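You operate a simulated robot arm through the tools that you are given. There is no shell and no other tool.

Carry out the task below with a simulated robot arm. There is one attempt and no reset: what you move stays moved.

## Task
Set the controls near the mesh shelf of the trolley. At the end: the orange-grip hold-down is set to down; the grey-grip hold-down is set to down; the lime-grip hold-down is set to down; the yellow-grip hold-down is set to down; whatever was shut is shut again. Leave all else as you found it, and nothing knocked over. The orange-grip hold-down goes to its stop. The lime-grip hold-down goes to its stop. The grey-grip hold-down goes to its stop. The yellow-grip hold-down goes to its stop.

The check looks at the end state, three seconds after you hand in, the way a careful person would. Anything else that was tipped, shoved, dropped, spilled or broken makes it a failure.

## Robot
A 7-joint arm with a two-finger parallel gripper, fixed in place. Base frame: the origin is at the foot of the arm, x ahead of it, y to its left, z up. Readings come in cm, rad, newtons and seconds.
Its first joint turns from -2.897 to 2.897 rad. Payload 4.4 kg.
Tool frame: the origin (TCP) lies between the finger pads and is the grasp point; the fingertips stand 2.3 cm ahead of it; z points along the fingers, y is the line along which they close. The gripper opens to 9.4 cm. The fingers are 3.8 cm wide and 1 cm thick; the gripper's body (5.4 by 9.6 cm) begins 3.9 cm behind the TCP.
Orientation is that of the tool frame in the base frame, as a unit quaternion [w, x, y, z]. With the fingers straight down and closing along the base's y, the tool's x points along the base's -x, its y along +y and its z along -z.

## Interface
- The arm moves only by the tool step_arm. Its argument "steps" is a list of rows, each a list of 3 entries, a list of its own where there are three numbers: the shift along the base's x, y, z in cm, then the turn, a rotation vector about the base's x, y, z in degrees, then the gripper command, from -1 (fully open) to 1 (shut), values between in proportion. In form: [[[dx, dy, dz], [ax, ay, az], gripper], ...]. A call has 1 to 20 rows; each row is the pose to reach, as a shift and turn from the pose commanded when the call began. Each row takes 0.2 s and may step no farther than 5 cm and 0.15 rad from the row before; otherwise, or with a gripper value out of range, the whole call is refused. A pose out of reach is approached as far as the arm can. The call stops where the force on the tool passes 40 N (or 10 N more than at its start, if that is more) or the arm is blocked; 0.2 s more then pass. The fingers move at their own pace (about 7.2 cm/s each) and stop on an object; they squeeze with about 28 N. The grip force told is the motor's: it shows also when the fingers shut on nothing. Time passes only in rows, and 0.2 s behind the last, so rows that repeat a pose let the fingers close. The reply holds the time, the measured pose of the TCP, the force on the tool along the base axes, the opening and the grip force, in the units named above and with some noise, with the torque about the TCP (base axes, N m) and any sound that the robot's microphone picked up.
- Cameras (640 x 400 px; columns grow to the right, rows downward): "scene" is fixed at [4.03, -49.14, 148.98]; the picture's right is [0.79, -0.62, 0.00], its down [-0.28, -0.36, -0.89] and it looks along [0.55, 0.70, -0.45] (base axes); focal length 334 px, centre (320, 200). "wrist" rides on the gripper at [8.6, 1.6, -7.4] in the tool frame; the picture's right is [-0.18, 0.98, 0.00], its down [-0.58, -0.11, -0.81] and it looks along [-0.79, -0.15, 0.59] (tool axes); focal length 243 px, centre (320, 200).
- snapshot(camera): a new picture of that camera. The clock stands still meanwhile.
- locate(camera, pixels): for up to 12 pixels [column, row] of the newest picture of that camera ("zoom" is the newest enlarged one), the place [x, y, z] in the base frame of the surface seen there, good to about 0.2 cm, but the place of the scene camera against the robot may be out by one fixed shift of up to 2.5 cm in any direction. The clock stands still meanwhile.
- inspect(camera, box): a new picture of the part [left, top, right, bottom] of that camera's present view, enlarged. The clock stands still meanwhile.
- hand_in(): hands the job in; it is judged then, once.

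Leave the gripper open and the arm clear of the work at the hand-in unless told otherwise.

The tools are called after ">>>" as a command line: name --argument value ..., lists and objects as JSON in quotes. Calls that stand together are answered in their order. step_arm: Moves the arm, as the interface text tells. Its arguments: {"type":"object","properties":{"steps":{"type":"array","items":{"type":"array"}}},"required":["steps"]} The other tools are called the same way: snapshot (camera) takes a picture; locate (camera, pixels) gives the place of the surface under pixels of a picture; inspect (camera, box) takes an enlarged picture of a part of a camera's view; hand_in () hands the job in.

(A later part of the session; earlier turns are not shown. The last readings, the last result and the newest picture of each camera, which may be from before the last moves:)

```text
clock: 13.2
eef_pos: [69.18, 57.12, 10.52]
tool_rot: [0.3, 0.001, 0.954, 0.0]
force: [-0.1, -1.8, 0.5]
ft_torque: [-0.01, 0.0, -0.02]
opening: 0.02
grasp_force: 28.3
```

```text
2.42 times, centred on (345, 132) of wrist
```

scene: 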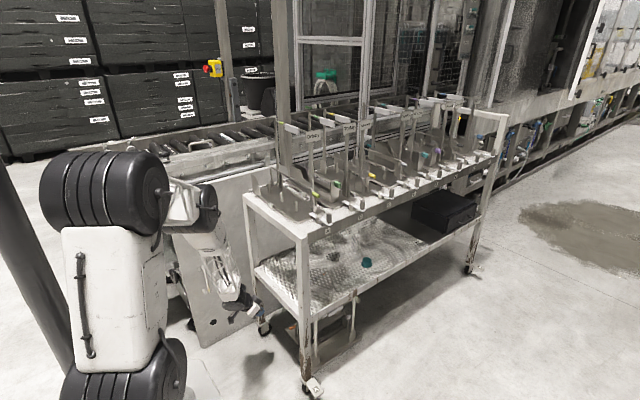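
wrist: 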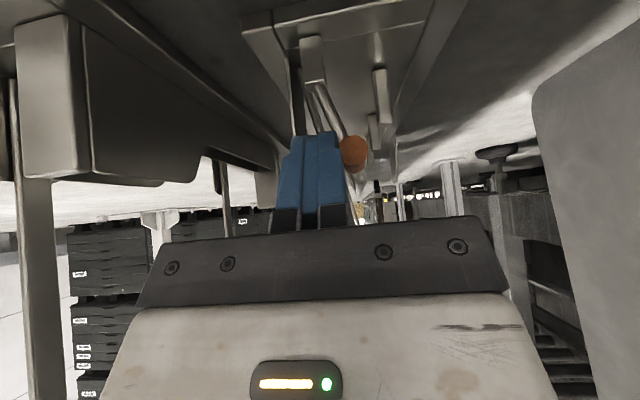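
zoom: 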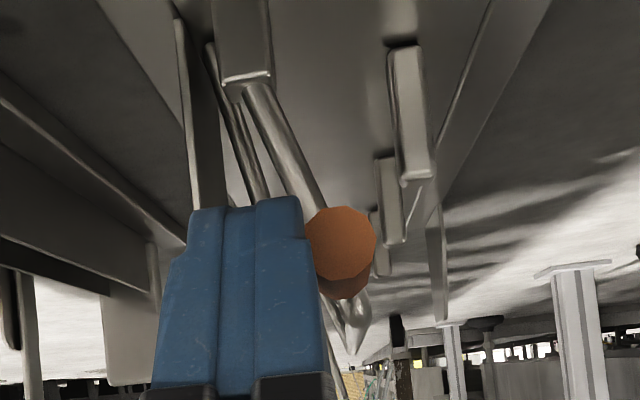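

The post stayed put (at z≈5, y≈56.5 as before), so it isn't resting on the bail. I continue pushing toward +y while lowering to follow the arc.

>>> step_arm --steps '[[[0, 0.6, -0.3], [0, 0, 0], 1], [[0, 1.2, -0.6], [0, 0, 0], 1], [[0, 1.8, -1.0], [0, 0, 0], 1], [[0, 2.4, -1.5], [0, 0, 0], 1], [[0, 3.0, -2.0], [0, 0, 0], 1]]'

>>> inspect --camera "wrist" --box '[230, 0, 460, 210]'

```text
clock: 14.4
eef_pos: [69.29, 60.07, 8.49]
tool_rot: [0.301, 0.001, 0.953, 0.0]
force: [0.4, 0.4, -0.3]
ft_torque: [-0.02, 0.01, 0.0]
opening: 0.0
grasp_force: 28.2
```

```text
1.90 times, centred on (345, 105) of wrist
```

zoom: 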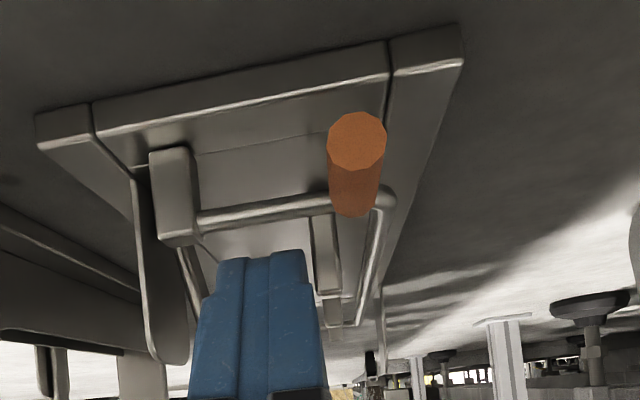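

The bail has swung over by itself; it now lies nearly flat. I'll measure its position and the leg angle.

>>> locate --camera "zoom" --pixels '[[355, 140], [355, 190], [200, 220], [230, 215], [290, 205], [310, 203], [170, 165], [385, 195], [145, 290], [190, 280]]'

>>> snapshot --camera "wrist"

```text
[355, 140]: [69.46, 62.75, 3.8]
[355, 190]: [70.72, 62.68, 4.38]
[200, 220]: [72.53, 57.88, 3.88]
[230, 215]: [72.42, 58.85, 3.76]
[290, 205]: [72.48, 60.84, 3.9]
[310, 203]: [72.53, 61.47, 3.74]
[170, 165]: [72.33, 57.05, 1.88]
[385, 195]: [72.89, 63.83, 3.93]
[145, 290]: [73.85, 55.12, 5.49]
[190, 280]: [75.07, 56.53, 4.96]
```

```text
taken
```

wrist: 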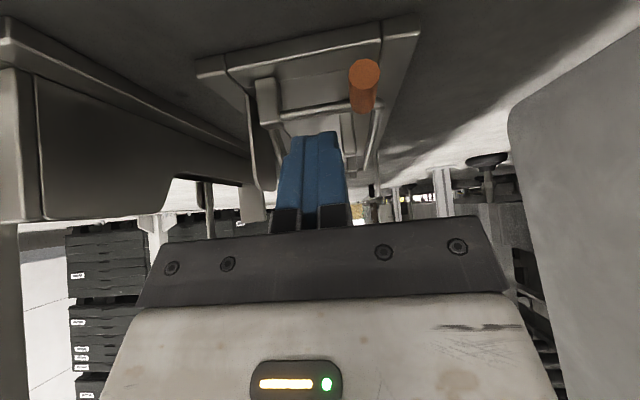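

The leg now runs level (z≈3.9 from y 57.9 to 63.8) — apparently resting on its stop. To confirm, I'll press lightly from above on the leg at about (72.5, 60.4).

>>> step_arm --steps '[[[1.0, 0.2, 0], [0, 0, 0], 1], [[1.9, 0.3, -0.5], [0, 0, 0], 1], [[1.9, 0.3, -1.0], [0, 0, 0], 1], [[1.9, 0.3, -1.5], [0, 0, 0], 1], [[1.9, 0.3, -1.9], [0, 0, 0], 1], [[1.9, 0.3, -2.2], [0, 0, 0], 1]]'

>>> inspect --camera "wrist" --box '[230, 0, 460, 210]'

```text
clock: 15.8
eef_pos: [71.08, 60.37, 6.31]
tool_rot: [0.301, 0.0, 0.954, 0.0]
force: [0.8, 0.3, -0.4]
ft_torque: [0.0, 0.0, -0.01]
opening: 0.0
grasp_force: 27.7
```

```text
1.90 times, centred on (345, 105) of wrist
```

zoom: 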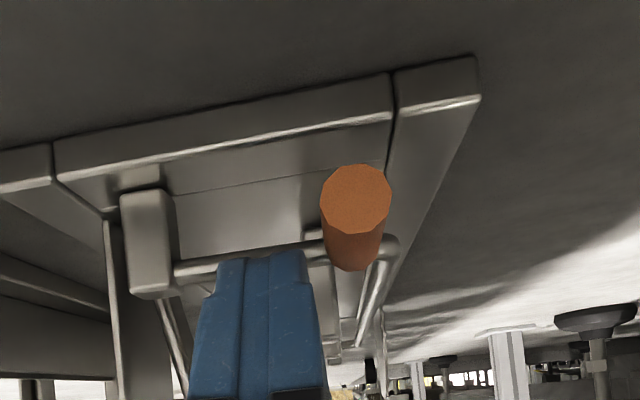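

No contact yet; I lower a bit more in small rows.

>>> step_arm --steps '[[[0, 0, -0.2], [0, 0, 0], 1], [[0, 0, -0.4], [0, 0, 0], 1], [[0, 0, -0.6], [0, 0, 0], 1], [[0, 0, -0.8], [0, 0, 0], 1]]'

>>> inspect --camera "wrist" --box '[230, 0, 460, 210]'

```text
clock: 16.8
eef_pos: [71.0, 60.38, 5.79]
tool_rot: [0.302, -0.001, 0.953, -0.001]
force: [-11.9, -10.4, 22.0]
ft_torque: [-0.21, -0.15, -0.15]
opening: 0.01
grasp_force: 28.3
stopped in row 4: the force on the tool passed its limit at 52 N (the readings are from after the stop); the commanded pose is now the measured one
```

```text
1.90 times, centred on (345, 105) of wrist
```

zoom: 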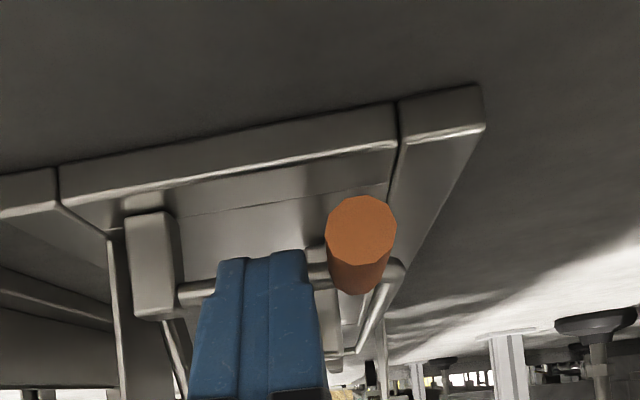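

It's firmly against its stop. I back off straight up then out toward −x, and check that the tray hasn't shifted.

>>> step_arm --steps '[[[0, 0, 1], [0, 0, 0], 1], [[0, 0, 2.5], [0, 0, 0], 1], [[-3, -1, 4], [0, 0, 0], 1], [[-7, -2.5, 5.5], [0, 0, 0], 1], [[-11, -4, 7], [0, 0, 0], 1], [[-15, -5.5, 8.5], [0, 0, 0], 1], [[-19, -6, 9], [0, 0, 0], 1], [[-21, -6, 9.1], [0, 0, 0], 1]]'

>>> snapshot --camera "wrist"

>>> inspect --camera "wrist" --box '[290, 60, 440, 210]'

```text
clock: 18.6
eef_pos: [49.87, 54.32, 14.83]
tool_rot: [0.301, 0.0, 0.954, -0.001]
force: [0.4, 0.6, 0.5]
ft_torque: [-0.02, 0.05, 0.03]
opening: 0.0
grasp_force: 27.8
```

```text
taken
```

wrist: 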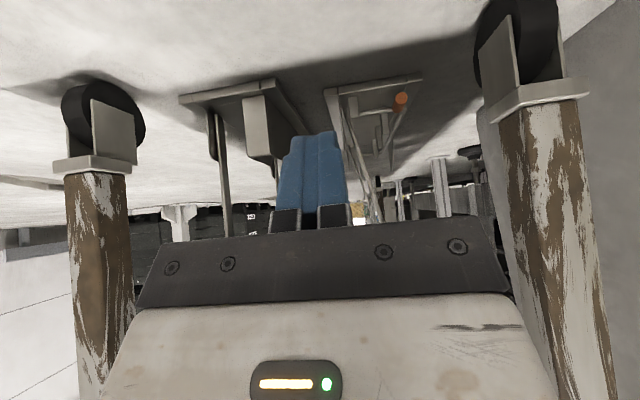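

```text
2.67 times, centred on (365, 135) of wrist
```

zoom: 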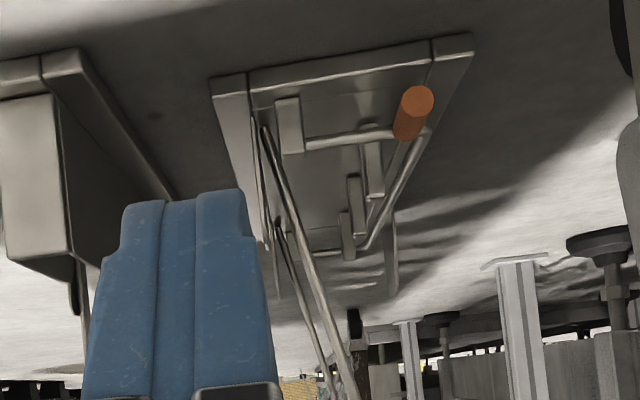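

The tray corners are where they were, the post still leans as before, and the orange hold-down stays down. Next I compare the candidate grey grips' colours: D's and G's on the deck, and the floor tray's block.

>>> inspect --camera "scene" --box '[392, 150, 422, 170]'

>>> inspect --camera "scene" --box '[445, 130, 490, 160]'

>>> inspect --camera "scene" --box '[330, 300, 370, 330]'

>>> inspect --camera "scene" --box '[365, 90, 475, 160]'

```text
16.00 times, centred on (407, 160) of scene
```

zoom: 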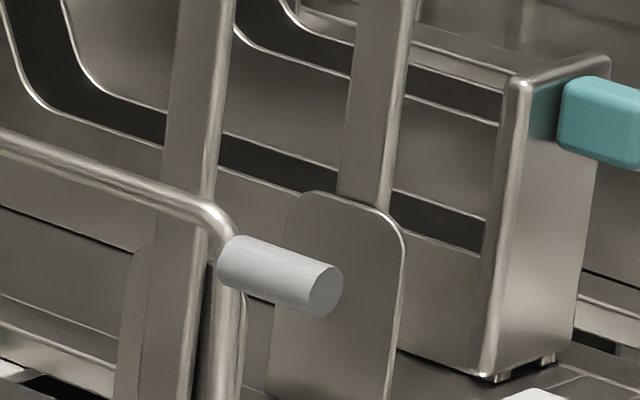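

```text
13.33 times, centred on (468, 145) of scene
```

zoom: 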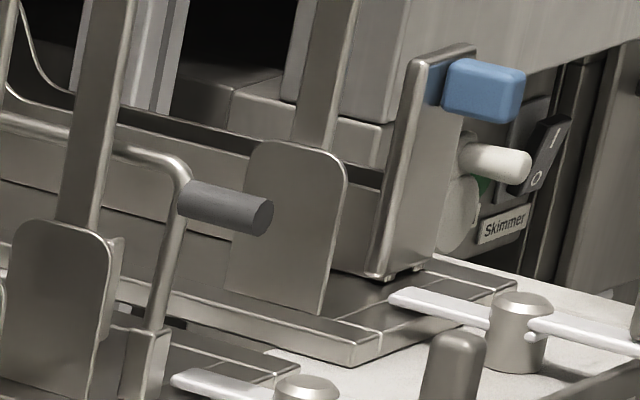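

```text
13.33 times, centred on (350, 315) of scene
```

zoom: 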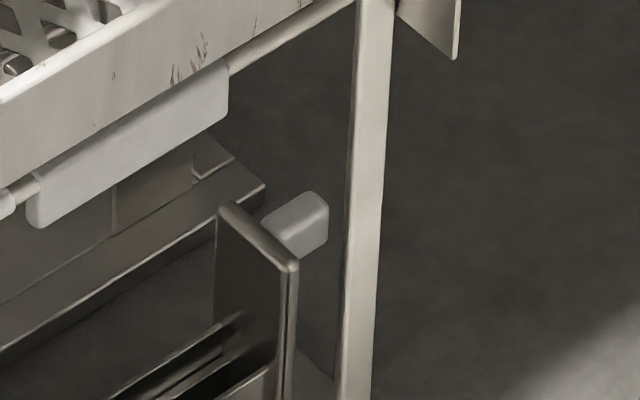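

```text
5.71 times, centred on (420, 125) of scene
```

zoom: 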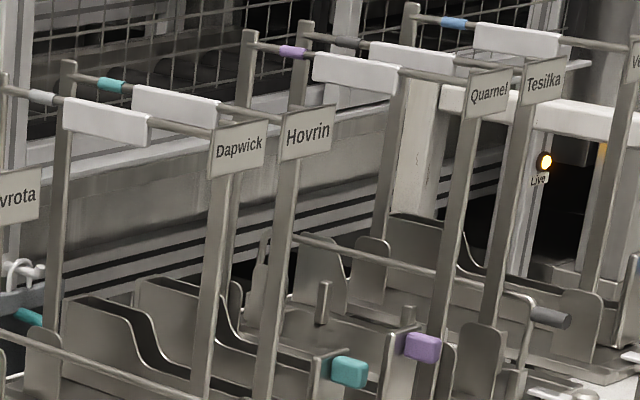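

D's grip is a mid grey, G's is much darker and G is far out of reach, and the floor block is near-white like the pads. So "grey" should be D at about (119, 36.5, 95). I need to know whether the arm can get there, so I'll back out from under the trolley and rise first.

>>> step_arm --steps '[[[-2.4, -1.2, 3.6], [0, 0, 0], 1], [[-4.8, -2.4, 7.2], [0, 0, 0], 1], [[-7.2, -3.6, 10.8], [0, 0, 0], 1], [[-9.6, -4.8, 14.4], [0, 0, 0], 1], [[-12, -6, 18], [0, 0, 0], 1], [[-14.4, -7.2, 21.6], [0, 0, 0], 1], [[-16.8, -8.4, 25.2], [0, 0, 0], 1], [[-16.8, -10, 29.8], [0, 0, 0], 1], [[-16.8, -11.6, 34.4], [0, 0, 0], 1], [[-16.8, -13.2, 39], [0, 0, 0], 1], [[-16.8, -14.8, 43.6], [0, 0, 0], 1], [[-16.8, -16.4, 48.2], [0, 0, 0], 1], [[-16.8, -18, 52.8], [0, 0, 0], 1], [[-16.8, -19.6, 57.4], [0, 0, 0], 1], [[-16.8, -21.2, 62], [0, 0, 0], 1], [[-16.8, -22.8, 66.6], [0, 0, 0], 1], [[-16.8, -24.4, 71.2], [0, 0, 0], 1], [[-16.8, -26, 75.8], [0, 0, 0], 1], [[-16.8, -28, 80.2], [0, 0, 0], 1], [[-16.8, -30, 84.6], [0, 0, 0], 1]]'

>>> snapshot --camera "scene"

```text
clock: 22.8
eef_pos: [32.8, 24.36, 99.41]
tool_rot: [0.301, -0.001, 0.954, -0.001]
force: [0.5, -0.4, 0.0]
ft_torque: [-0.01, 0.01, -0.01]
opening: 0.0
grasp_force: 28.2
```

```text
taken
```

scene: 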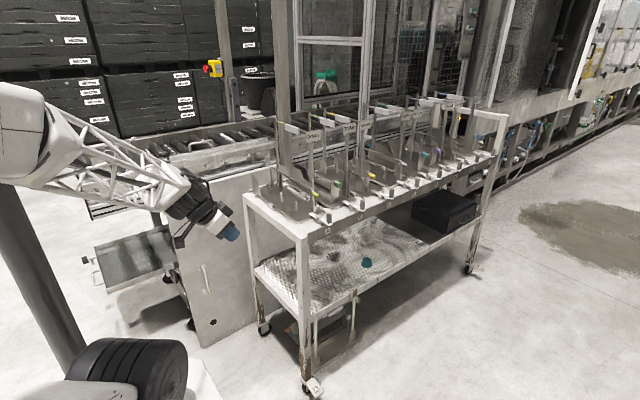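

Arm is clear. Now I'll swing to the trolley's front, turning the tool 90° about vertical so it points +y and down, aiming at a viewing pose in front of station A.

>>> step_arm --steps '[[[2, -3, 1], [0, 0, 7.5], 1], [[4.5, -6, 2], [0, 0, 15], 1], [[7, -9, 3], [0, 0, 22.5], 1], [[10, -12, 4], [0, 0, 30], 1], [[13, -14, 5], [0, 0, 37.5], 1], [[16.5, -15.5, 5], [0, 0, 45], 1], [[20, -16.5, 5], [0, 0, 52.5], 1], [[24, -17, 5], [0, 0, 60], 1], [[28, -17, 5], [0, 0, 67.5], 1], [[32, -17, 5], [0, 0, 75], 1], [[36, -16, 5], [0, 0, 82.5], 1], [[39, -14, 4], [0, 0, 90], 1]]'

>>> snapshot --camera "wrist"

>>> snapshot --camera "scene"

```text
clock: 25.4
eef_pos: [72.4, 10.64, 103.58]
tool_rot: [-0.214, 0.675, -0.673, -0.213]
force: [-1.1, -0.1, -0.4]
ft_torque: [-0.03, 0.0, -0.01]
opening: 0.0
grasp_force: 27.9
```

```text
taken
```

wrist: 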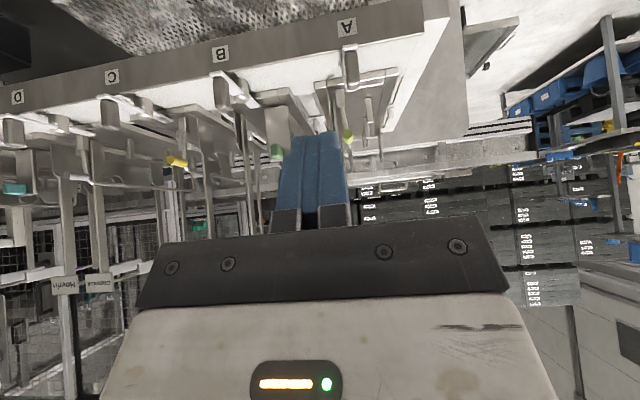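

```text
taken
```

scene: 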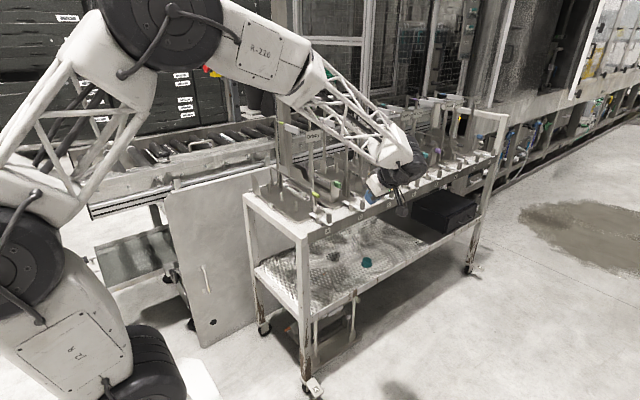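

Good view of stations A–D (upside-down). I'll locate the lime grip (~348,134), the yellow grip (~176,161), latches and posts from this camera.

>>> inspect --camera "wrist" --box '[290, 20, 430, 200]'

>>> locate --camera "wrist" --pixels '[[348, 133], [349, 138], [338, 95], [341, 110], [343, 120], [368, 110], [350, 65], [347, 27], [176, 161], [186, 162], [278, 150], [222, 90]]'

>>> inspect --camera "wrist" --box '[0, 60, 290, 220]'

```text
2.22 times, centred on (360, 110) of wrist
```

zoom: 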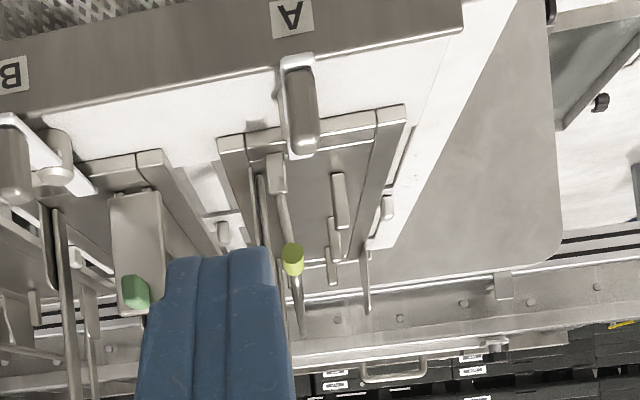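

```text
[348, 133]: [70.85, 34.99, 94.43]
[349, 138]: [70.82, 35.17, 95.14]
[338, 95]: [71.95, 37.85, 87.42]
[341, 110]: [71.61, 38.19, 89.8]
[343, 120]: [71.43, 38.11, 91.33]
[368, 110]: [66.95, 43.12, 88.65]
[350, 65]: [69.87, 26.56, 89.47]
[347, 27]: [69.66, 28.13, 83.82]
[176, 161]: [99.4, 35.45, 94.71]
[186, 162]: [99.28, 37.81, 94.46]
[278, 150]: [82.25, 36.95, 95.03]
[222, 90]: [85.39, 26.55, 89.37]
```

```text
2.21 times, centred on (145, 140) of wrist
```

zoom: 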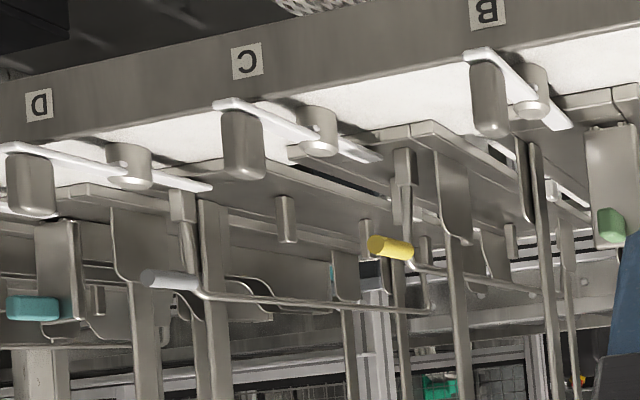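

In the robot frame, the lime grip's front face is at (70.85, 35.0, 94.5), pivot near x≈71.7, z≈88. I'll bring the closed fingers to the +x side of the lime grip (x≈74.2), leaving a gap.

>>> step_arm --steps '[[[0.4, 4.1, -1.4], [0, 0, 0], 1], [[0.8, 8.2, -2.8], [0, 0, 0], 1], [[1.2, 12.3, -4.2], [0, 0, 0], 1], [[1.5, 16.4, -5.6], [0, 0, 0], 1], [[1.8, 20.5, -7], [0, 0, 0], 1], [[1.8, 24.5, -8.5], [0, 0, 0], 1]]'

>>> snapshot --camera "wrist"

>>> snapshot --camera "scene"

```text
clock: 26.8
eef_pos: [73.9, 35.04, 94.75]
tool_rot: [0.213, -0.674, 0.674, 0.212]
force: [-0.2, -0.4, 0.3]
ft_torque: [-0.05, 0.02, 0.01]
opening: 0.01
grasp_force: 28.0
```

```text
taken
```

wrist: 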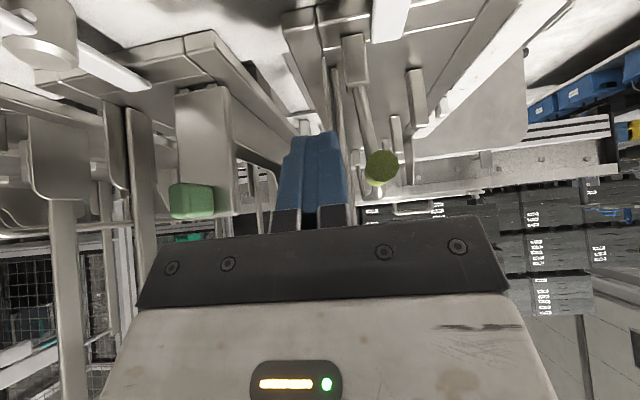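

```text
taken
```

scene: 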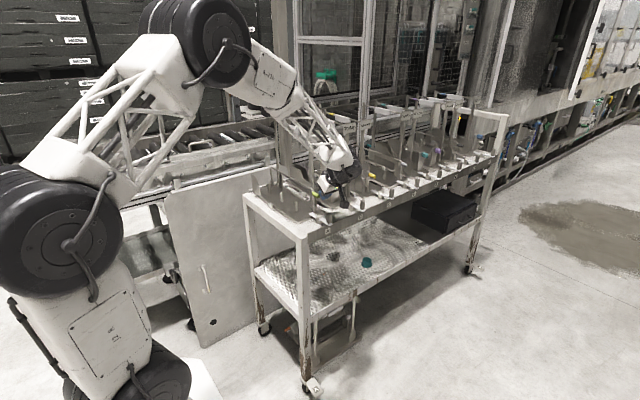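

The fingers sit on the +x side of the lime grip with a gap. I push toward −x in small rows, then follow down along the arc.

>>> step_arm --steps '[[[-0.6, 0, 0], [0, 0, 0], 1], [[-1.2, 0, 0], [0, 0, 0], 1], [[-1.8, 0, 0], [0, 0, 0], 1], [[-2.4, 0, 0], [0, 0, 0], 1], [[-3.0, 0, -0.1], [0, 0, 0], 1], [[-3.6, 0, -0.4], [0, 0, 0], 1], [[-4.2, 0, -0.8], [0, 0, 0], 1], [[-4.8, 0, -1.2], [0, 0, 0], 1], [[-5.4, 0, -1.6], [0, 0, 0], 1]]'

>>> snapshot --camera "wrist"

>>> inspect --camera "wrist" --box '[240, 0, 470, 210]'

```text
clock: 28.8
eef_pos: [68.55, 34.87, 93.14]
tool_rot: [-0.212, 0.675, -0.674, -0.212]
force: [0.5, 0.1, -0.9]
ft_torque: [0.0, 0.01, 0.01]
opening: 0.0
grasp_force: 28.0
```

```text
taken
```

wrist: 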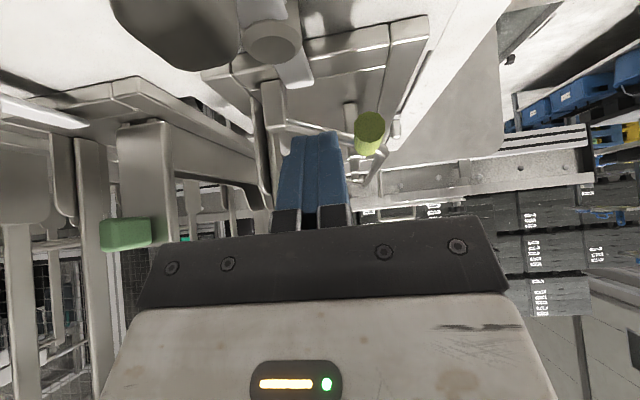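

```text
1.90 times, centred on (355, 105) of wrist
```

zoom: 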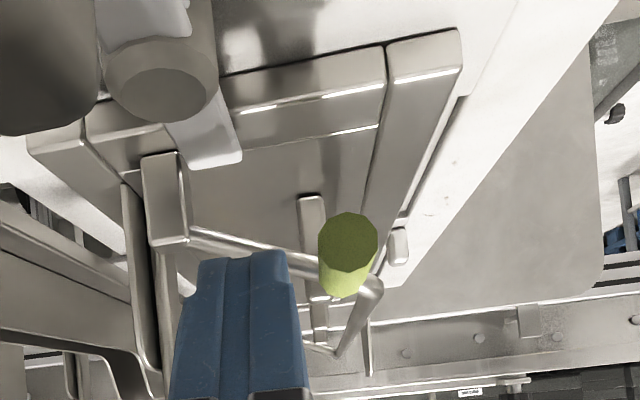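

The bail has moved well over. I'll measure the leg's angle.

>>> locate --camera "zoom" --pixels '[[348, 240], [350, 285], [200, 238], [230, 245], [290, 265], [375, 290], [165, 160], [310, 215], [220, 160], [170, 90]]'

```text
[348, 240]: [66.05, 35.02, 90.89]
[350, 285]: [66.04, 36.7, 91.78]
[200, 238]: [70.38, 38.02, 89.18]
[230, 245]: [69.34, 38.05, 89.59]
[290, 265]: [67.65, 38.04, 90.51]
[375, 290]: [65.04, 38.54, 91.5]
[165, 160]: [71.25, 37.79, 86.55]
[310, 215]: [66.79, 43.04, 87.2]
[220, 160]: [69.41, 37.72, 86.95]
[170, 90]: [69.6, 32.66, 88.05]
```

The leg is at about 64° from upright. I'll wait a moment (repeating the pose) to see whether it falls further by itself.

>>> step_arm --steps '[[[0, 0, 0.3], [0, 0, 0], 1], [[0, 0, 0.3], [0, 0, 0], 1], [[0, 0, 0.3], [0, 0, 0], 1]]'

>>> inspect --camera "wrist" --box '[240, 0, 470, 210]'

>>> locate --camera "zoom" --pixels '[[348, 230], [350, 275], [200, 232], [230, 238], [290, 258], [375, 284]]'

```text
clock: 29.6
eef_pos: [68.61, 34.82, 93.53]
tool_rot: [0.213, -0.674, 0.675, 0.212]
force: [-0.1, -0.5, 0.4]
ft_torque: [-0.05, -0.01, 0.0]
opening: 0.02
grasp_force: 28.4
```

```text
1.90 times, centred on (355, 105) of wrist
```

zoom: 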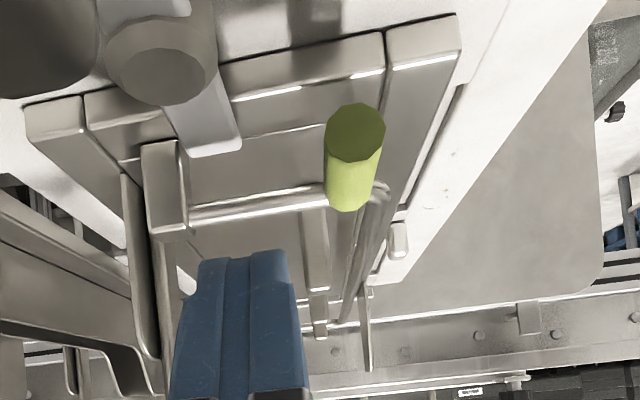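

```text
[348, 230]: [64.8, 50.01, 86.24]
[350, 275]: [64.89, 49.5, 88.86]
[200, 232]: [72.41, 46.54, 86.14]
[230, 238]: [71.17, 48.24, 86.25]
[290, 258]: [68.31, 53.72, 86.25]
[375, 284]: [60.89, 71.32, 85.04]
```

It dropped to level on its own. I'll locate it in its new place.

>>> locate --camera "zoom" --pixels '[[355, 135], [355, 185], [200, 213], [230, 209], [290, 201], [315, 197], [380, 195], [350, 300], [310, 230]]'

```text
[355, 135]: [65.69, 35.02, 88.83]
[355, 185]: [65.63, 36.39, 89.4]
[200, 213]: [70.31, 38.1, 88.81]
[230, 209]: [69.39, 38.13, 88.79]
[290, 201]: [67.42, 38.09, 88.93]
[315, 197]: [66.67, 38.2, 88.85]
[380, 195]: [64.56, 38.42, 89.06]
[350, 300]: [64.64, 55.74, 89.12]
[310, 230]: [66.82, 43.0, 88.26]
```

Level at z≈88.85 – 3.9 cm above the deck, the same height above base as the orange one at its stop. Lime is down. I retreat up and back, then move along the front toward station C, turning the tool so it points diagonally (+x+y) for better reach.

>>> step_arm --steps '[[[0, 0, 2], [0, 0, 0], 1], [[0, -1, 5], [0, 0, 0], 1], [[0, -5, 8], [0, 0, 0], 1], [[0, -9.5, 10], [0, 0, 0], 1], [[1, -14, 11], [0, 0, 0], 1], [[4, -17.5, 11], [0, 0, -6], 1], [[8, -19, 11], [0, 0, -12], 1], [[12, -20, 11], [0, 0, -18], 1], [[16, -20, 11], [0, 0, -24], 1], [[20, -19, 11], [0, 0, -30], 1], [[23, -18, 10], [0, 0, -36], 1], [[25, -17, 9], [0, 0, -42], 1]]'

>>> snapshot --camera "wrist"

>>> snapshot --camera "scene"

```text
clock: 32.2
eef_pos: [93.5, 17.64, 102.71]
tool_rot: [0.276, -0.387, 0.871, 0.122]
force: [0.1, -0.4, 0.5]
ft_torque: [0.0, 0.01, -0.02]
opening: 0.0
grasp_force: 28.3
```

```text
taken
```

wrist: 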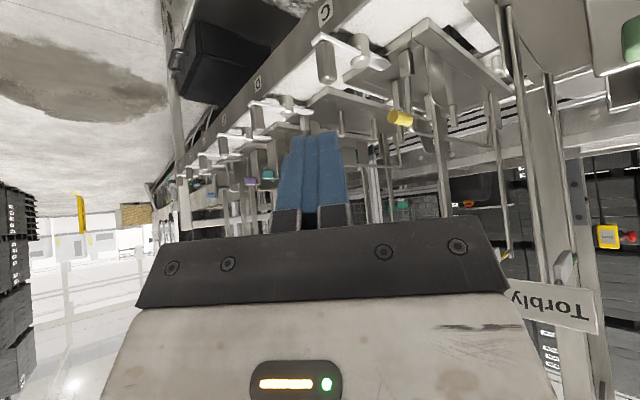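

```text
taken
```

scene: 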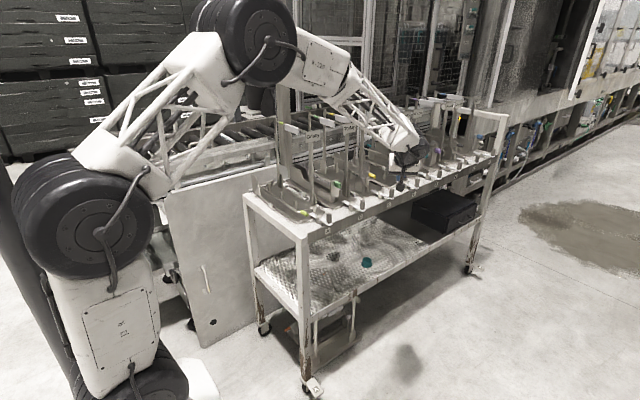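

I now see the yellow grip at wrist (400,118). I'll zoom and locate it and its surroundings.

>>> inspect --camera "wrist" --box '[310, 20, 520, 220]'

>>> locate --camera "wrist" --pixels '[[390, 117], [400, 118], [410, 119], [405, 65], [406, 85], [407, 100], [430, 80], [450, 110], [435, 130], [327, 75], [344, 120], [380, 195]]'

```text
2.00 times, centred on (415, 120) of wrist
```

zoom: 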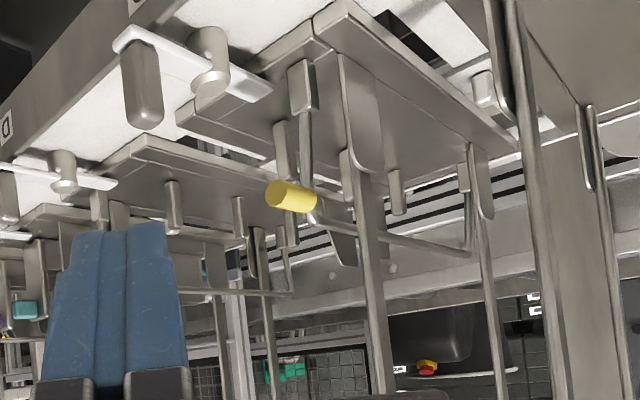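

```text
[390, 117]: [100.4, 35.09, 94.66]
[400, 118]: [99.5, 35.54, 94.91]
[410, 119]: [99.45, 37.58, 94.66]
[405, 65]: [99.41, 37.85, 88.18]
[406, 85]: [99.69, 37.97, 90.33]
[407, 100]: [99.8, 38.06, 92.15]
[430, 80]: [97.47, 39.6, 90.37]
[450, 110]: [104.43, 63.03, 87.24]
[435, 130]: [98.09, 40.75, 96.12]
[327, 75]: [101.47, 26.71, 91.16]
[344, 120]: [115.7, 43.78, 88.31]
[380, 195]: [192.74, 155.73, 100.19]
```

The yellow grip's centre is about x≈100.05, z≈94.7, with its front face at y≈35.1; its bail leans to +x, so I push toward +x. I'll turn the tool 22° more toward +y and bring the closed fingers to the −x side of the yellow grip.

>>> step_arm --steps '[[[0.9, 2.1, -1.2], [0, 0, 7.4], 1], [[1.8, 4.2, -2.4], [0, 0, 14.7], 1], [[2.6, 6.4, -3.7], [0, 0, 22], 1], [[2.7, 10, -5.3], [0, 0, 22], 1], [[2.7, 13.5, -6.9], [0, 0, 22], 1], [[2.7, 16.8, -8.4], [0, 0, 22], 1]]'

>>> snapshot --camera "wrist"

>>> inspect --camera "wrist" --box '[200, 0, 430, 210]'

```text
clock: 33.6
eef_pos: [96.25, 34.71, 94.18]
tool_rot: [0.247, -0.547, 0.781, 0.173]
force: [0.2, 0.5, 0.7]
ft_torque: [-0.05, 0.02, -0.03]
opening: 0.0
grasp_force: 27.9
```

```text
taken
```

wrist: 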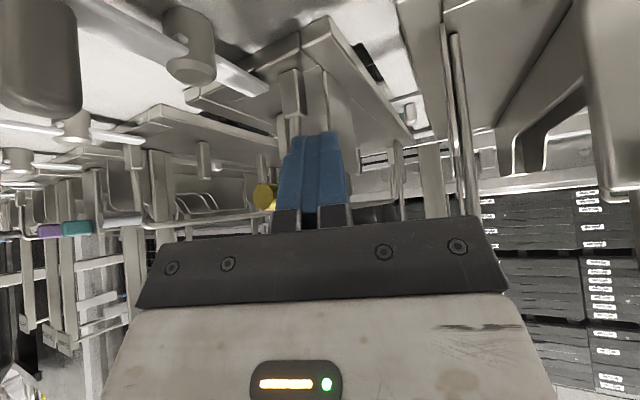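

```text
1.90 times, centred on (315, 105) of wrist
```

zoom: 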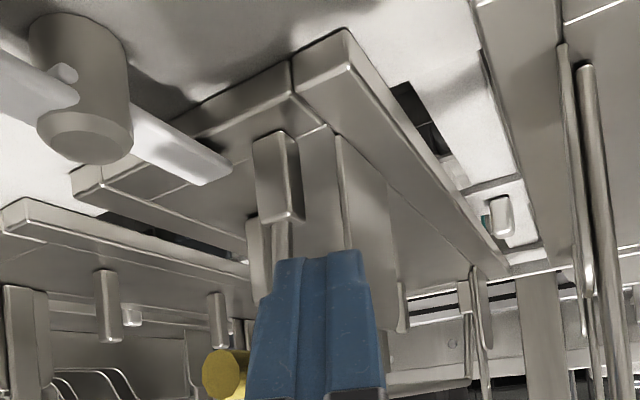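

The yellow grip is just to the +x side of the fingers. I push toward +x in small rows, then follow down.

>>> step_arm --steps '[[[0.6, 0, 0], [0, 0, 0], 1], [[1.2, 0, 0], [0, 0, 0], 1], [[1.8, 0, 0], [0, 0, 0], 1], [[2.4, 0, 0], [0, 0, 0], 1], [[3.0, 0, 0], [0, 0, 0], 1], [[3.6, 0, -0.2], [0, 0, 0], 1], [[4.2, 0, -0.5], [0, 0, 0], 1]]'

>>> snapshot --camera "wrist"

>>> inspect --camera "wrist" --box '[180, 0, 410, 210]'

```text
clock: 35.2
eef_pos: [100.44, 34.66, 93.63]
tool_rot: [0.247, -0.547, 0.781, 0.172]
force: [-0.2, -0.1, -0.1]
ft_torque: [-0.02, -0.02, -0.02]
opening: 0.02
grasp_force: 27.9
```

```text
taken
```

wrist: 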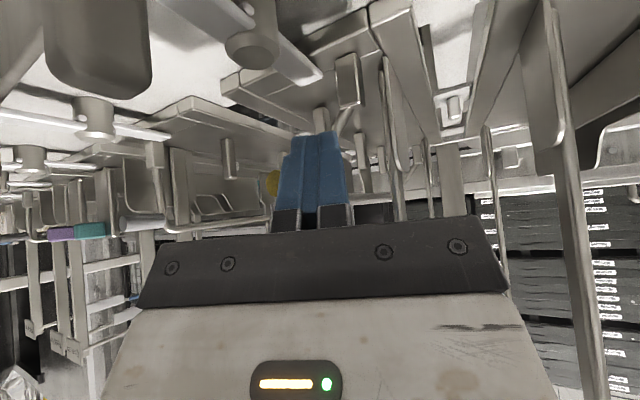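

```text
1.90 times, centred on (295, 105) of wrist
```

zoom: 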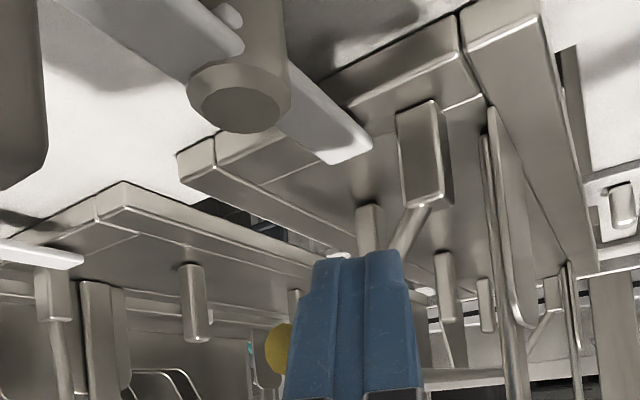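

The bail is about 30° over. I continue +x with lowering, then pause to let it fall.

>>> step_arm --steps '[[[0.6, 0, -0.3], [0, 0, 0], 1], [[1.2, 0, -0.6], [0, 0, 0], 1], [[1.8, 0, -0.9], [0, 0, 0], 1], [[2.4, 0, -1.2], [0, 0, 0], 1], [[2.4, 0, -1.2], [0, 0, 0], 1], [[2.4, 0, -1.0], [0, 0, 0], 1]]'

>>> snapshot --camera "wrist"

>>> inspect --camera "wrist" --box '[180, 0, 410, 210]'

```text
clock: 36.6
eef_pos: [102.77, 34.6, 92.71]
tool_rot: [0.247, -0.547, 0.782, 0.171]
force: [0.4, -0.6, 0.3]
ft_torque: [-0.01, 0.0, 0.0]
opening: 0.01
grasp_force: 28.0
```

```text
taken
```

wrist: 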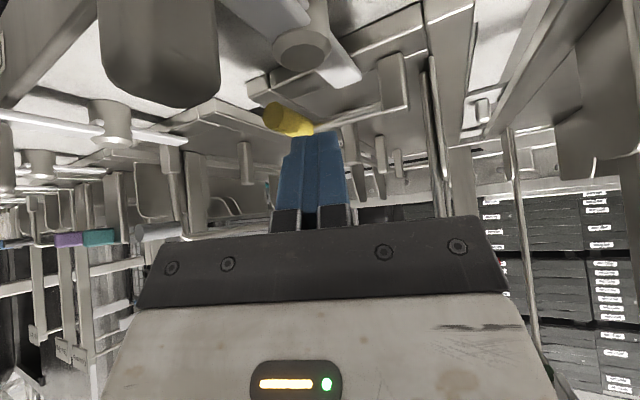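

```text
1.90 times, centred on (295, 105) of wrist
```

zoom: 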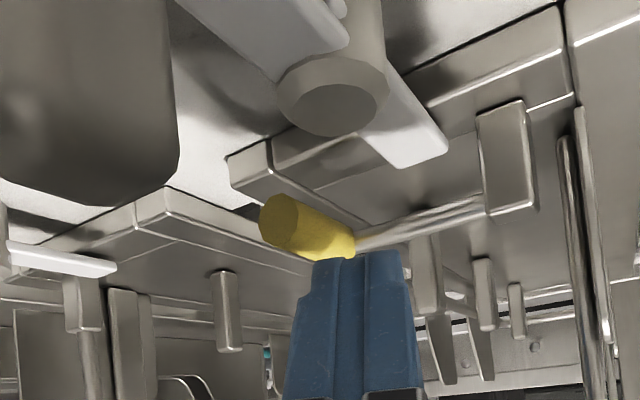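

Yellow dropped over. I'll measure its leg to see whether it's level (expect z≈88.85).

>>> locate --camera "zoom" --pixels '[[278, 220], [320, 225], [370, 238], [420, 222], [465, 208], [505, 160], [410, 130], [330, 100]]'

```text
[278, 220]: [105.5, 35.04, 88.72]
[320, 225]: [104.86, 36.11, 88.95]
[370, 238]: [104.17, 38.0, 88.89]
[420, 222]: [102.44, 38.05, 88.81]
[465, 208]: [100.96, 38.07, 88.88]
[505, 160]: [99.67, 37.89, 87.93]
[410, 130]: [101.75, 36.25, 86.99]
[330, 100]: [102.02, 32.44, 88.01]
```

Yellow is level at z≈88.85, on its stop. Now I retreat up and back, and turn the tool toward +x to look at station D and test the reach.

>>> step_arm --steps '[[[0, 0, 2], [0, 0, 0], 1], [[0, -1, 5.5], [0, 0, 0], 1], [[-0.5, -5, 8], [0, 0, 0], 1], [[-1, -9.5, 9.5], [0, 0, 0], 1], [[-1.5, -14, 10.5], [0, 0, -6], 1], [[-2, -18, 11], [0, 0, -12], 1], [[-2, -21, 11], [0, 0, -18], 1], [[-1, -22, 11], [0, 0, -24], 1], [[0, -22, 11], [0, 0, -30], 1], [[1, -22, 11], [0, 0, -36], 1], [[2, -21, 10.5], [0, 0, -42], 1]]'

>>> snapshot --camera "wrist"

>>> snapshot --camera "scene"

```text
clock: 39.0
eef_pos: [105.18, 13.73, 103.16]
tool_rot: [0.292, -0.23, 0.925, 0.072]
force: [0.0, 0.1, 0.4]
ft_torque: [-0.03, 0.01, 0.03]
opening: 0.02
grasp_force: 28.4
```

```text
taken
```

wrist: 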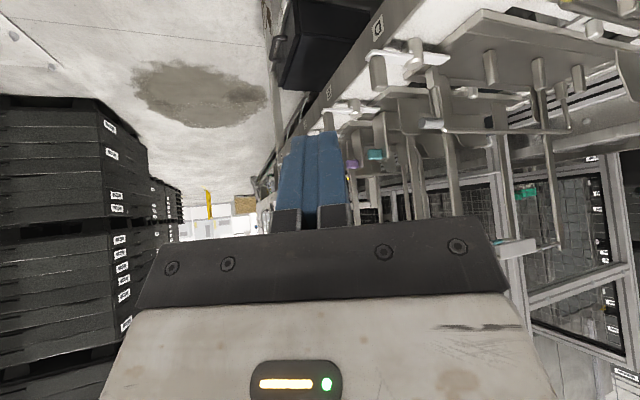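

```text
taken
```

scene: 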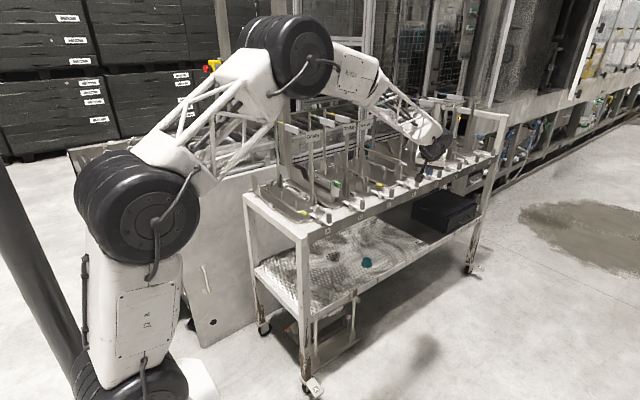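

Reached without trouble at 106 cm, and the elbow is still bent. Station D's grey grip is at wrist (430,125). I'll zoom and locate it.

>>> inspect --camera "wrist" --box '[340, 20, 580, 220]'

>>> locate --camera "wrist" --pixels '[[425, 124], [432, 125], [440, 127], [436, 85], [438, 105], [440, 115], [410, 150], [412, 110], [378, 70], [412, 52], [375, 154], [490, 68]]'

```text
2.00 times, centred on (460, 120) of wrist
```

zoom: 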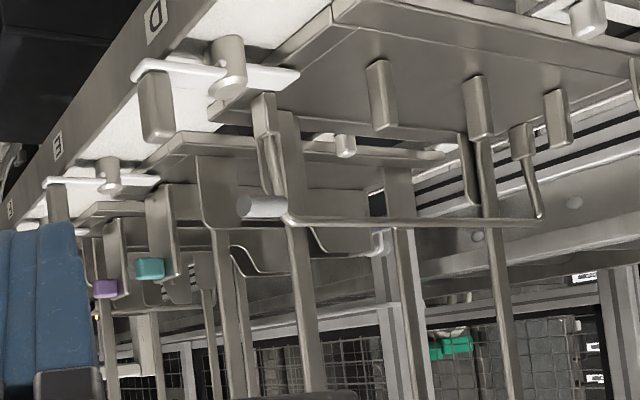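

```text
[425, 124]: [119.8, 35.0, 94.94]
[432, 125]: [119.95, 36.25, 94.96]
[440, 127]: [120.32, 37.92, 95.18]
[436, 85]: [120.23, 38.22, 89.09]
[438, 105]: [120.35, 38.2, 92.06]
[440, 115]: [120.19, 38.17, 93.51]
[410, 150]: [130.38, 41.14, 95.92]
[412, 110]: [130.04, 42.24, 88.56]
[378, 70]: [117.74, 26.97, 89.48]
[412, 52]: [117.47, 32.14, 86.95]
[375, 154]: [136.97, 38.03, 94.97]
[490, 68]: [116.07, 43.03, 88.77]
```

The grey grip's centre is about (120.2, 35–38, 94.7). To judge the remaining reach, I'll locate the arm's joints in the scene picture.

>>> locate --camera "scene" --pixels '[[155, 215], [115, 370], [305, 70], [425, 130], [130, 290], [200, 140], [345, 70], [400, 110], [432, 150]]'

```text
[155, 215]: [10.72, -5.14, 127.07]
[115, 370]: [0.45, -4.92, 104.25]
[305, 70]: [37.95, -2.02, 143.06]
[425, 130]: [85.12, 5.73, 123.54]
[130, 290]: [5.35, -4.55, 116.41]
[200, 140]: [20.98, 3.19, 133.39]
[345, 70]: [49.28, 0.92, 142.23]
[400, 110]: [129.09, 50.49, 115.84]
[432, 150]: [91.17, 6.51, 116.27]
```

The arm appears to have length to spare. I'll test by extending in free space in front of the trolley: +14 cm in x at the same height.

>>> step_arm --steps '[[[3.5, 0.5, 0], [0, 0, 0], 1], [[7, 1, 0], [0, 0, 0], 1], [[10.5, 1.5, 0], [0, 0, 0], 1], [[14, 2, 0], [0, 0, 0], 1], [[17, 2.5, 0], [0, 0, 0], 1]]'

>>> snapshot --camera "scene"

```text
clock: 40.2
eef_pos: [121.77, 16.26, 103.26]
tool_rot: [0.293, -0.231, 0.925, 0.072]
force: [-0.1, -0.3, 1.3]
ft_torque: [0.0, 0.03, -0.01]
opening: 0.02
grasp_force: 28.0
```

```text
taken
```

scene: 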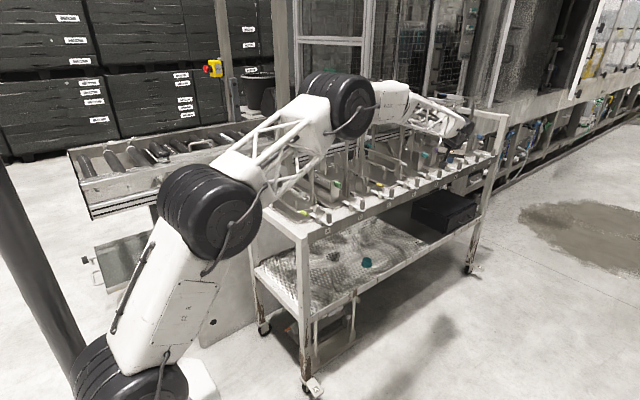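

Reached 123 cm easily. Next I test the tool yaw I'd use at D (turn +42° here in free space) to see whether the arm can hold it this far out.

>>> step_arm --steps '[[[0.3, 0, 0], [0, 0, 7], 1], [[0.6, 0, 0], [0, 0, 14], 1], [[0.9, 0, 0], [0, 0, 21], 1], [[1.2, 0, 0], [0, 0, 28], 1], [[1.5, 0, 0], [0, 0, 35], 1], [[1.8, 0, 0], [0, 0, 42], 1]]'

>>> snapshot --camera "scene"

>>> snapshot --camera "wrist"

```text
clock: 41.6
eef_pos: [123.66, 16.15, 103.05]
tool_rot: [0.247, -0.548, 0.78, 0.173]
force: [0.5, 0.1, 0.3]
ft_torque: [0.0, -0.04, 0.01]
opening: 0.0
grasp_force: 28.6
```

```text
taken
```

scene: 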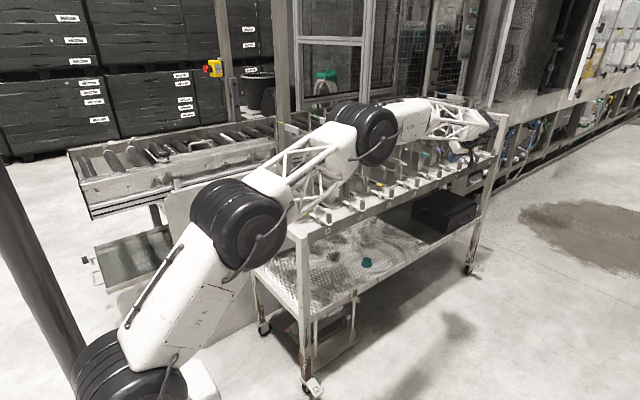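

```text
taken
```

wrist: 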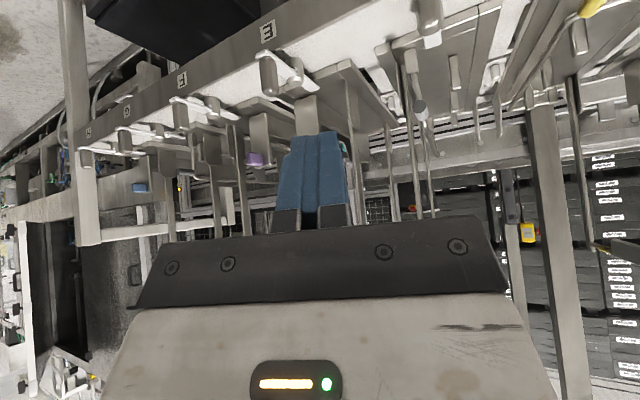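

The pose is held exactly. I check where elbow and forearm are relative to the signs, and re-locate the grey grip from this view.

>>> locate --camera "scene" --pixels '[[375, 135], [345, 140], [405, 118], [450, 120], [478, 125], [240, 225], [300, 170]]'

>>> locate --camera "wrist" --pixels '[[420, 108], [420, 103], [424, 118], [415, 108], [425, 108], [408, 85], [400, 80], [432, 40], [343, 155], [310, 110], [265, 75], [470, 75]]'

>>> inspect --camera "wrist" --box '[310, 20, 510, 200]'

```text
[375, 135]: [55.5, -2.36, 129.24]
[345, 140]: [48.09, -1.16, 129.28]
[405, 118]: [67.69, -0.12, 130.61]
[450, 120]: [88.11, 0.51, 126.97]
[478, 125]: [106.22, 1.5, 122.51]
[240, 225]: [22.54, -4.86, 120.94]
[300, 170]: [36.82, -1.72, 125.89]
```

```text
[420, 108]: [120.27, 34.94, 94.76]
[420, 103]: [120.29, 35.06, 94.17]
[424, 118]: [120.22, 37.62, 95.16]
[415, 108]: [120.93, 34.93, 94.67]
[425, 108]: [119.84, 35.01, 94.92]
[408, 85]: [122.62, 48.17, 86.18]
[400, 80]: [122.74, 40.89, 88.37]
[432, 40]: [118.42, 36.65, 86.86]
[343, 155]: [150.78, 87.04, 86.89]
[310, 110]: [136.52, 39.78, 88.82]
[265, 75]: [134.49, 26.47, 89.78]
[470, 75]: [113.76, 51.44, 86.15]
```

```text
2.22 times, centred on (410, 110) of wrist
```

zoom: 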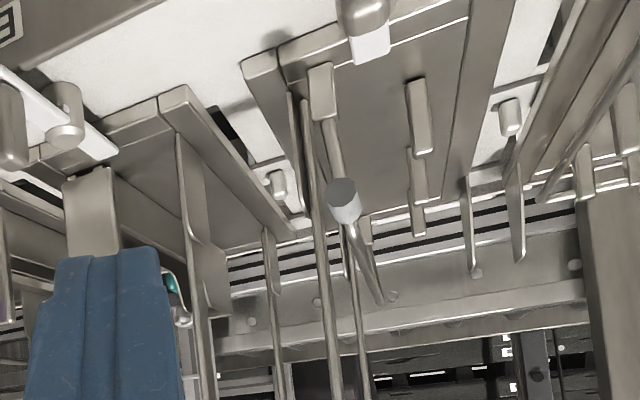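

The grey grip's front face is at (120.35, 34.95, 94.6), the post at (122.5, 40.9). Elbow and forearm are well clear (y≈0, z>120). I now bring the closed fingers in on the +x side of the grey grip.

>>> step_arm --steps '[[[0.1, 4, -1.6], [0, 0, 0], 1], [[0.1, 8, -3.2], [0, 0, 0], 1], [[0.1, 12, -4.9], [0, 0, 0], 1], [[0.1, 15.5, -6.6], [0, 0, 0], 1], [[0.1, 18.5, -8.5], [0, 0, 0], 1]]'

>>> snapshot --camera "wrist"

>>> inspect --camera "wrist" --box '[250, 0, 480, 210]'

>>> snapshot --camera "scene"

```text
clock: 42.8
eef_pos: [123.54, 34.78, 94.79]
tool_rot: [0.248, -0.547, 0.781, 0.172]
force: [-0.1, -0.6, 0.4]
ft_torque: [-0.03, 0.01, -0.03]
opening: 0.01
grasp_force: 28.3
```

```text
taken
```

wrist: 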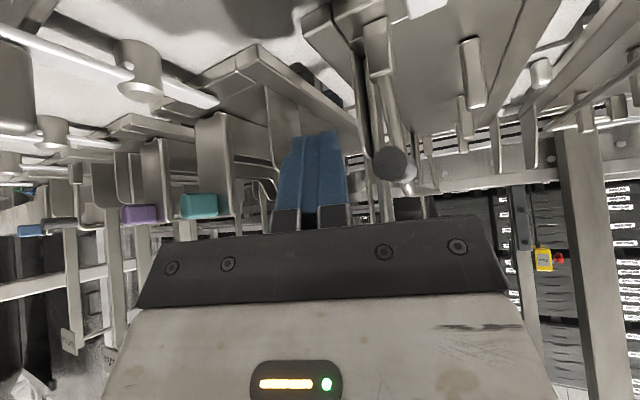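

```text
1.90 times, centred on (365, 105) of wrist
```

zoom: 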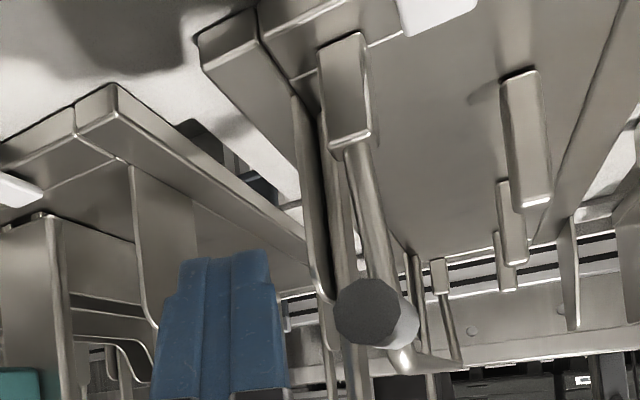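

```text
taken
```

scene: 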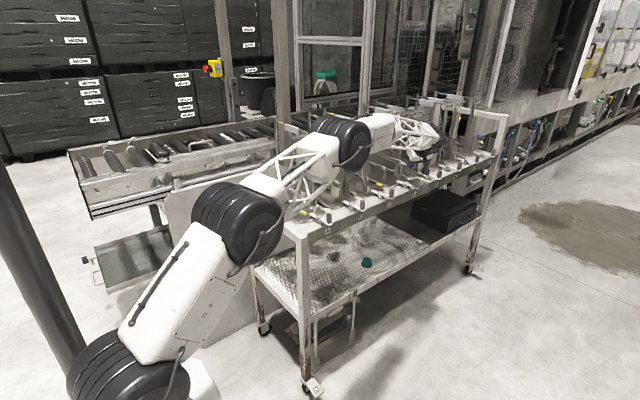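

The grey grip is right beside the fingers on the −x side. I push toward −x in small rows and follow down.

>>> step_arm --steps '[[[-0.6, 0, 0], [0, 0, 0], 1], [[-1.2, 0, 0], [0, 0, 0], 1], [[-1.8, 0, 0], [0, 0, 0], 1], [[-2.4, 0, -0.1], [0, 0, 0], 1], [[-3.0, 0, -0.2], [0, 0, 0], 1], [[-3.6, 0, -0.5], [0, 0, 0], 1], [[-4.2, 0, -0.9], [0, 0, 0], 1], [[-4.8, 0, -1.4], [0, 0, 0], 1], [[-5.4, 0, -1.9], [0, 0, 0], 1]]'

>>> snapshot --camera "wrist"

>>> inspect --camera "wrist" --box '[250, 0, 480, 210]'

```text
clock: 44.8
eef_pos: [118.46, 34.5, 92.74]
tool_rot: [0.247, -0.547, 0.781, 0.172]
force: [-0.8, -0.3, -0.4]
ft_torque: [-0.01, -0.05, -0.02]
opening: 0.05
grasp_force: 28.2
```

```text
taken
```

wrist: 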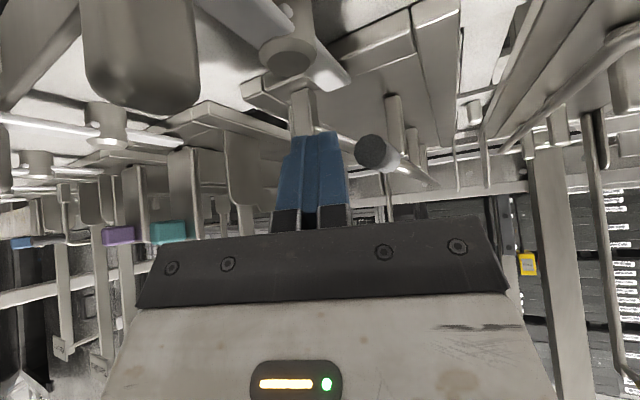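

```text
1.90 times, centred on (365, 105) of wrist
```

zoom: 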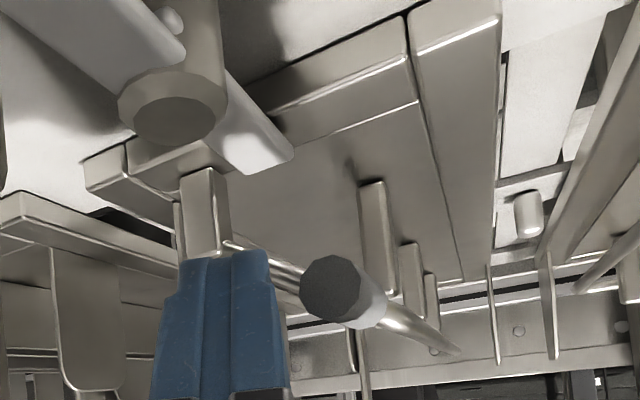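

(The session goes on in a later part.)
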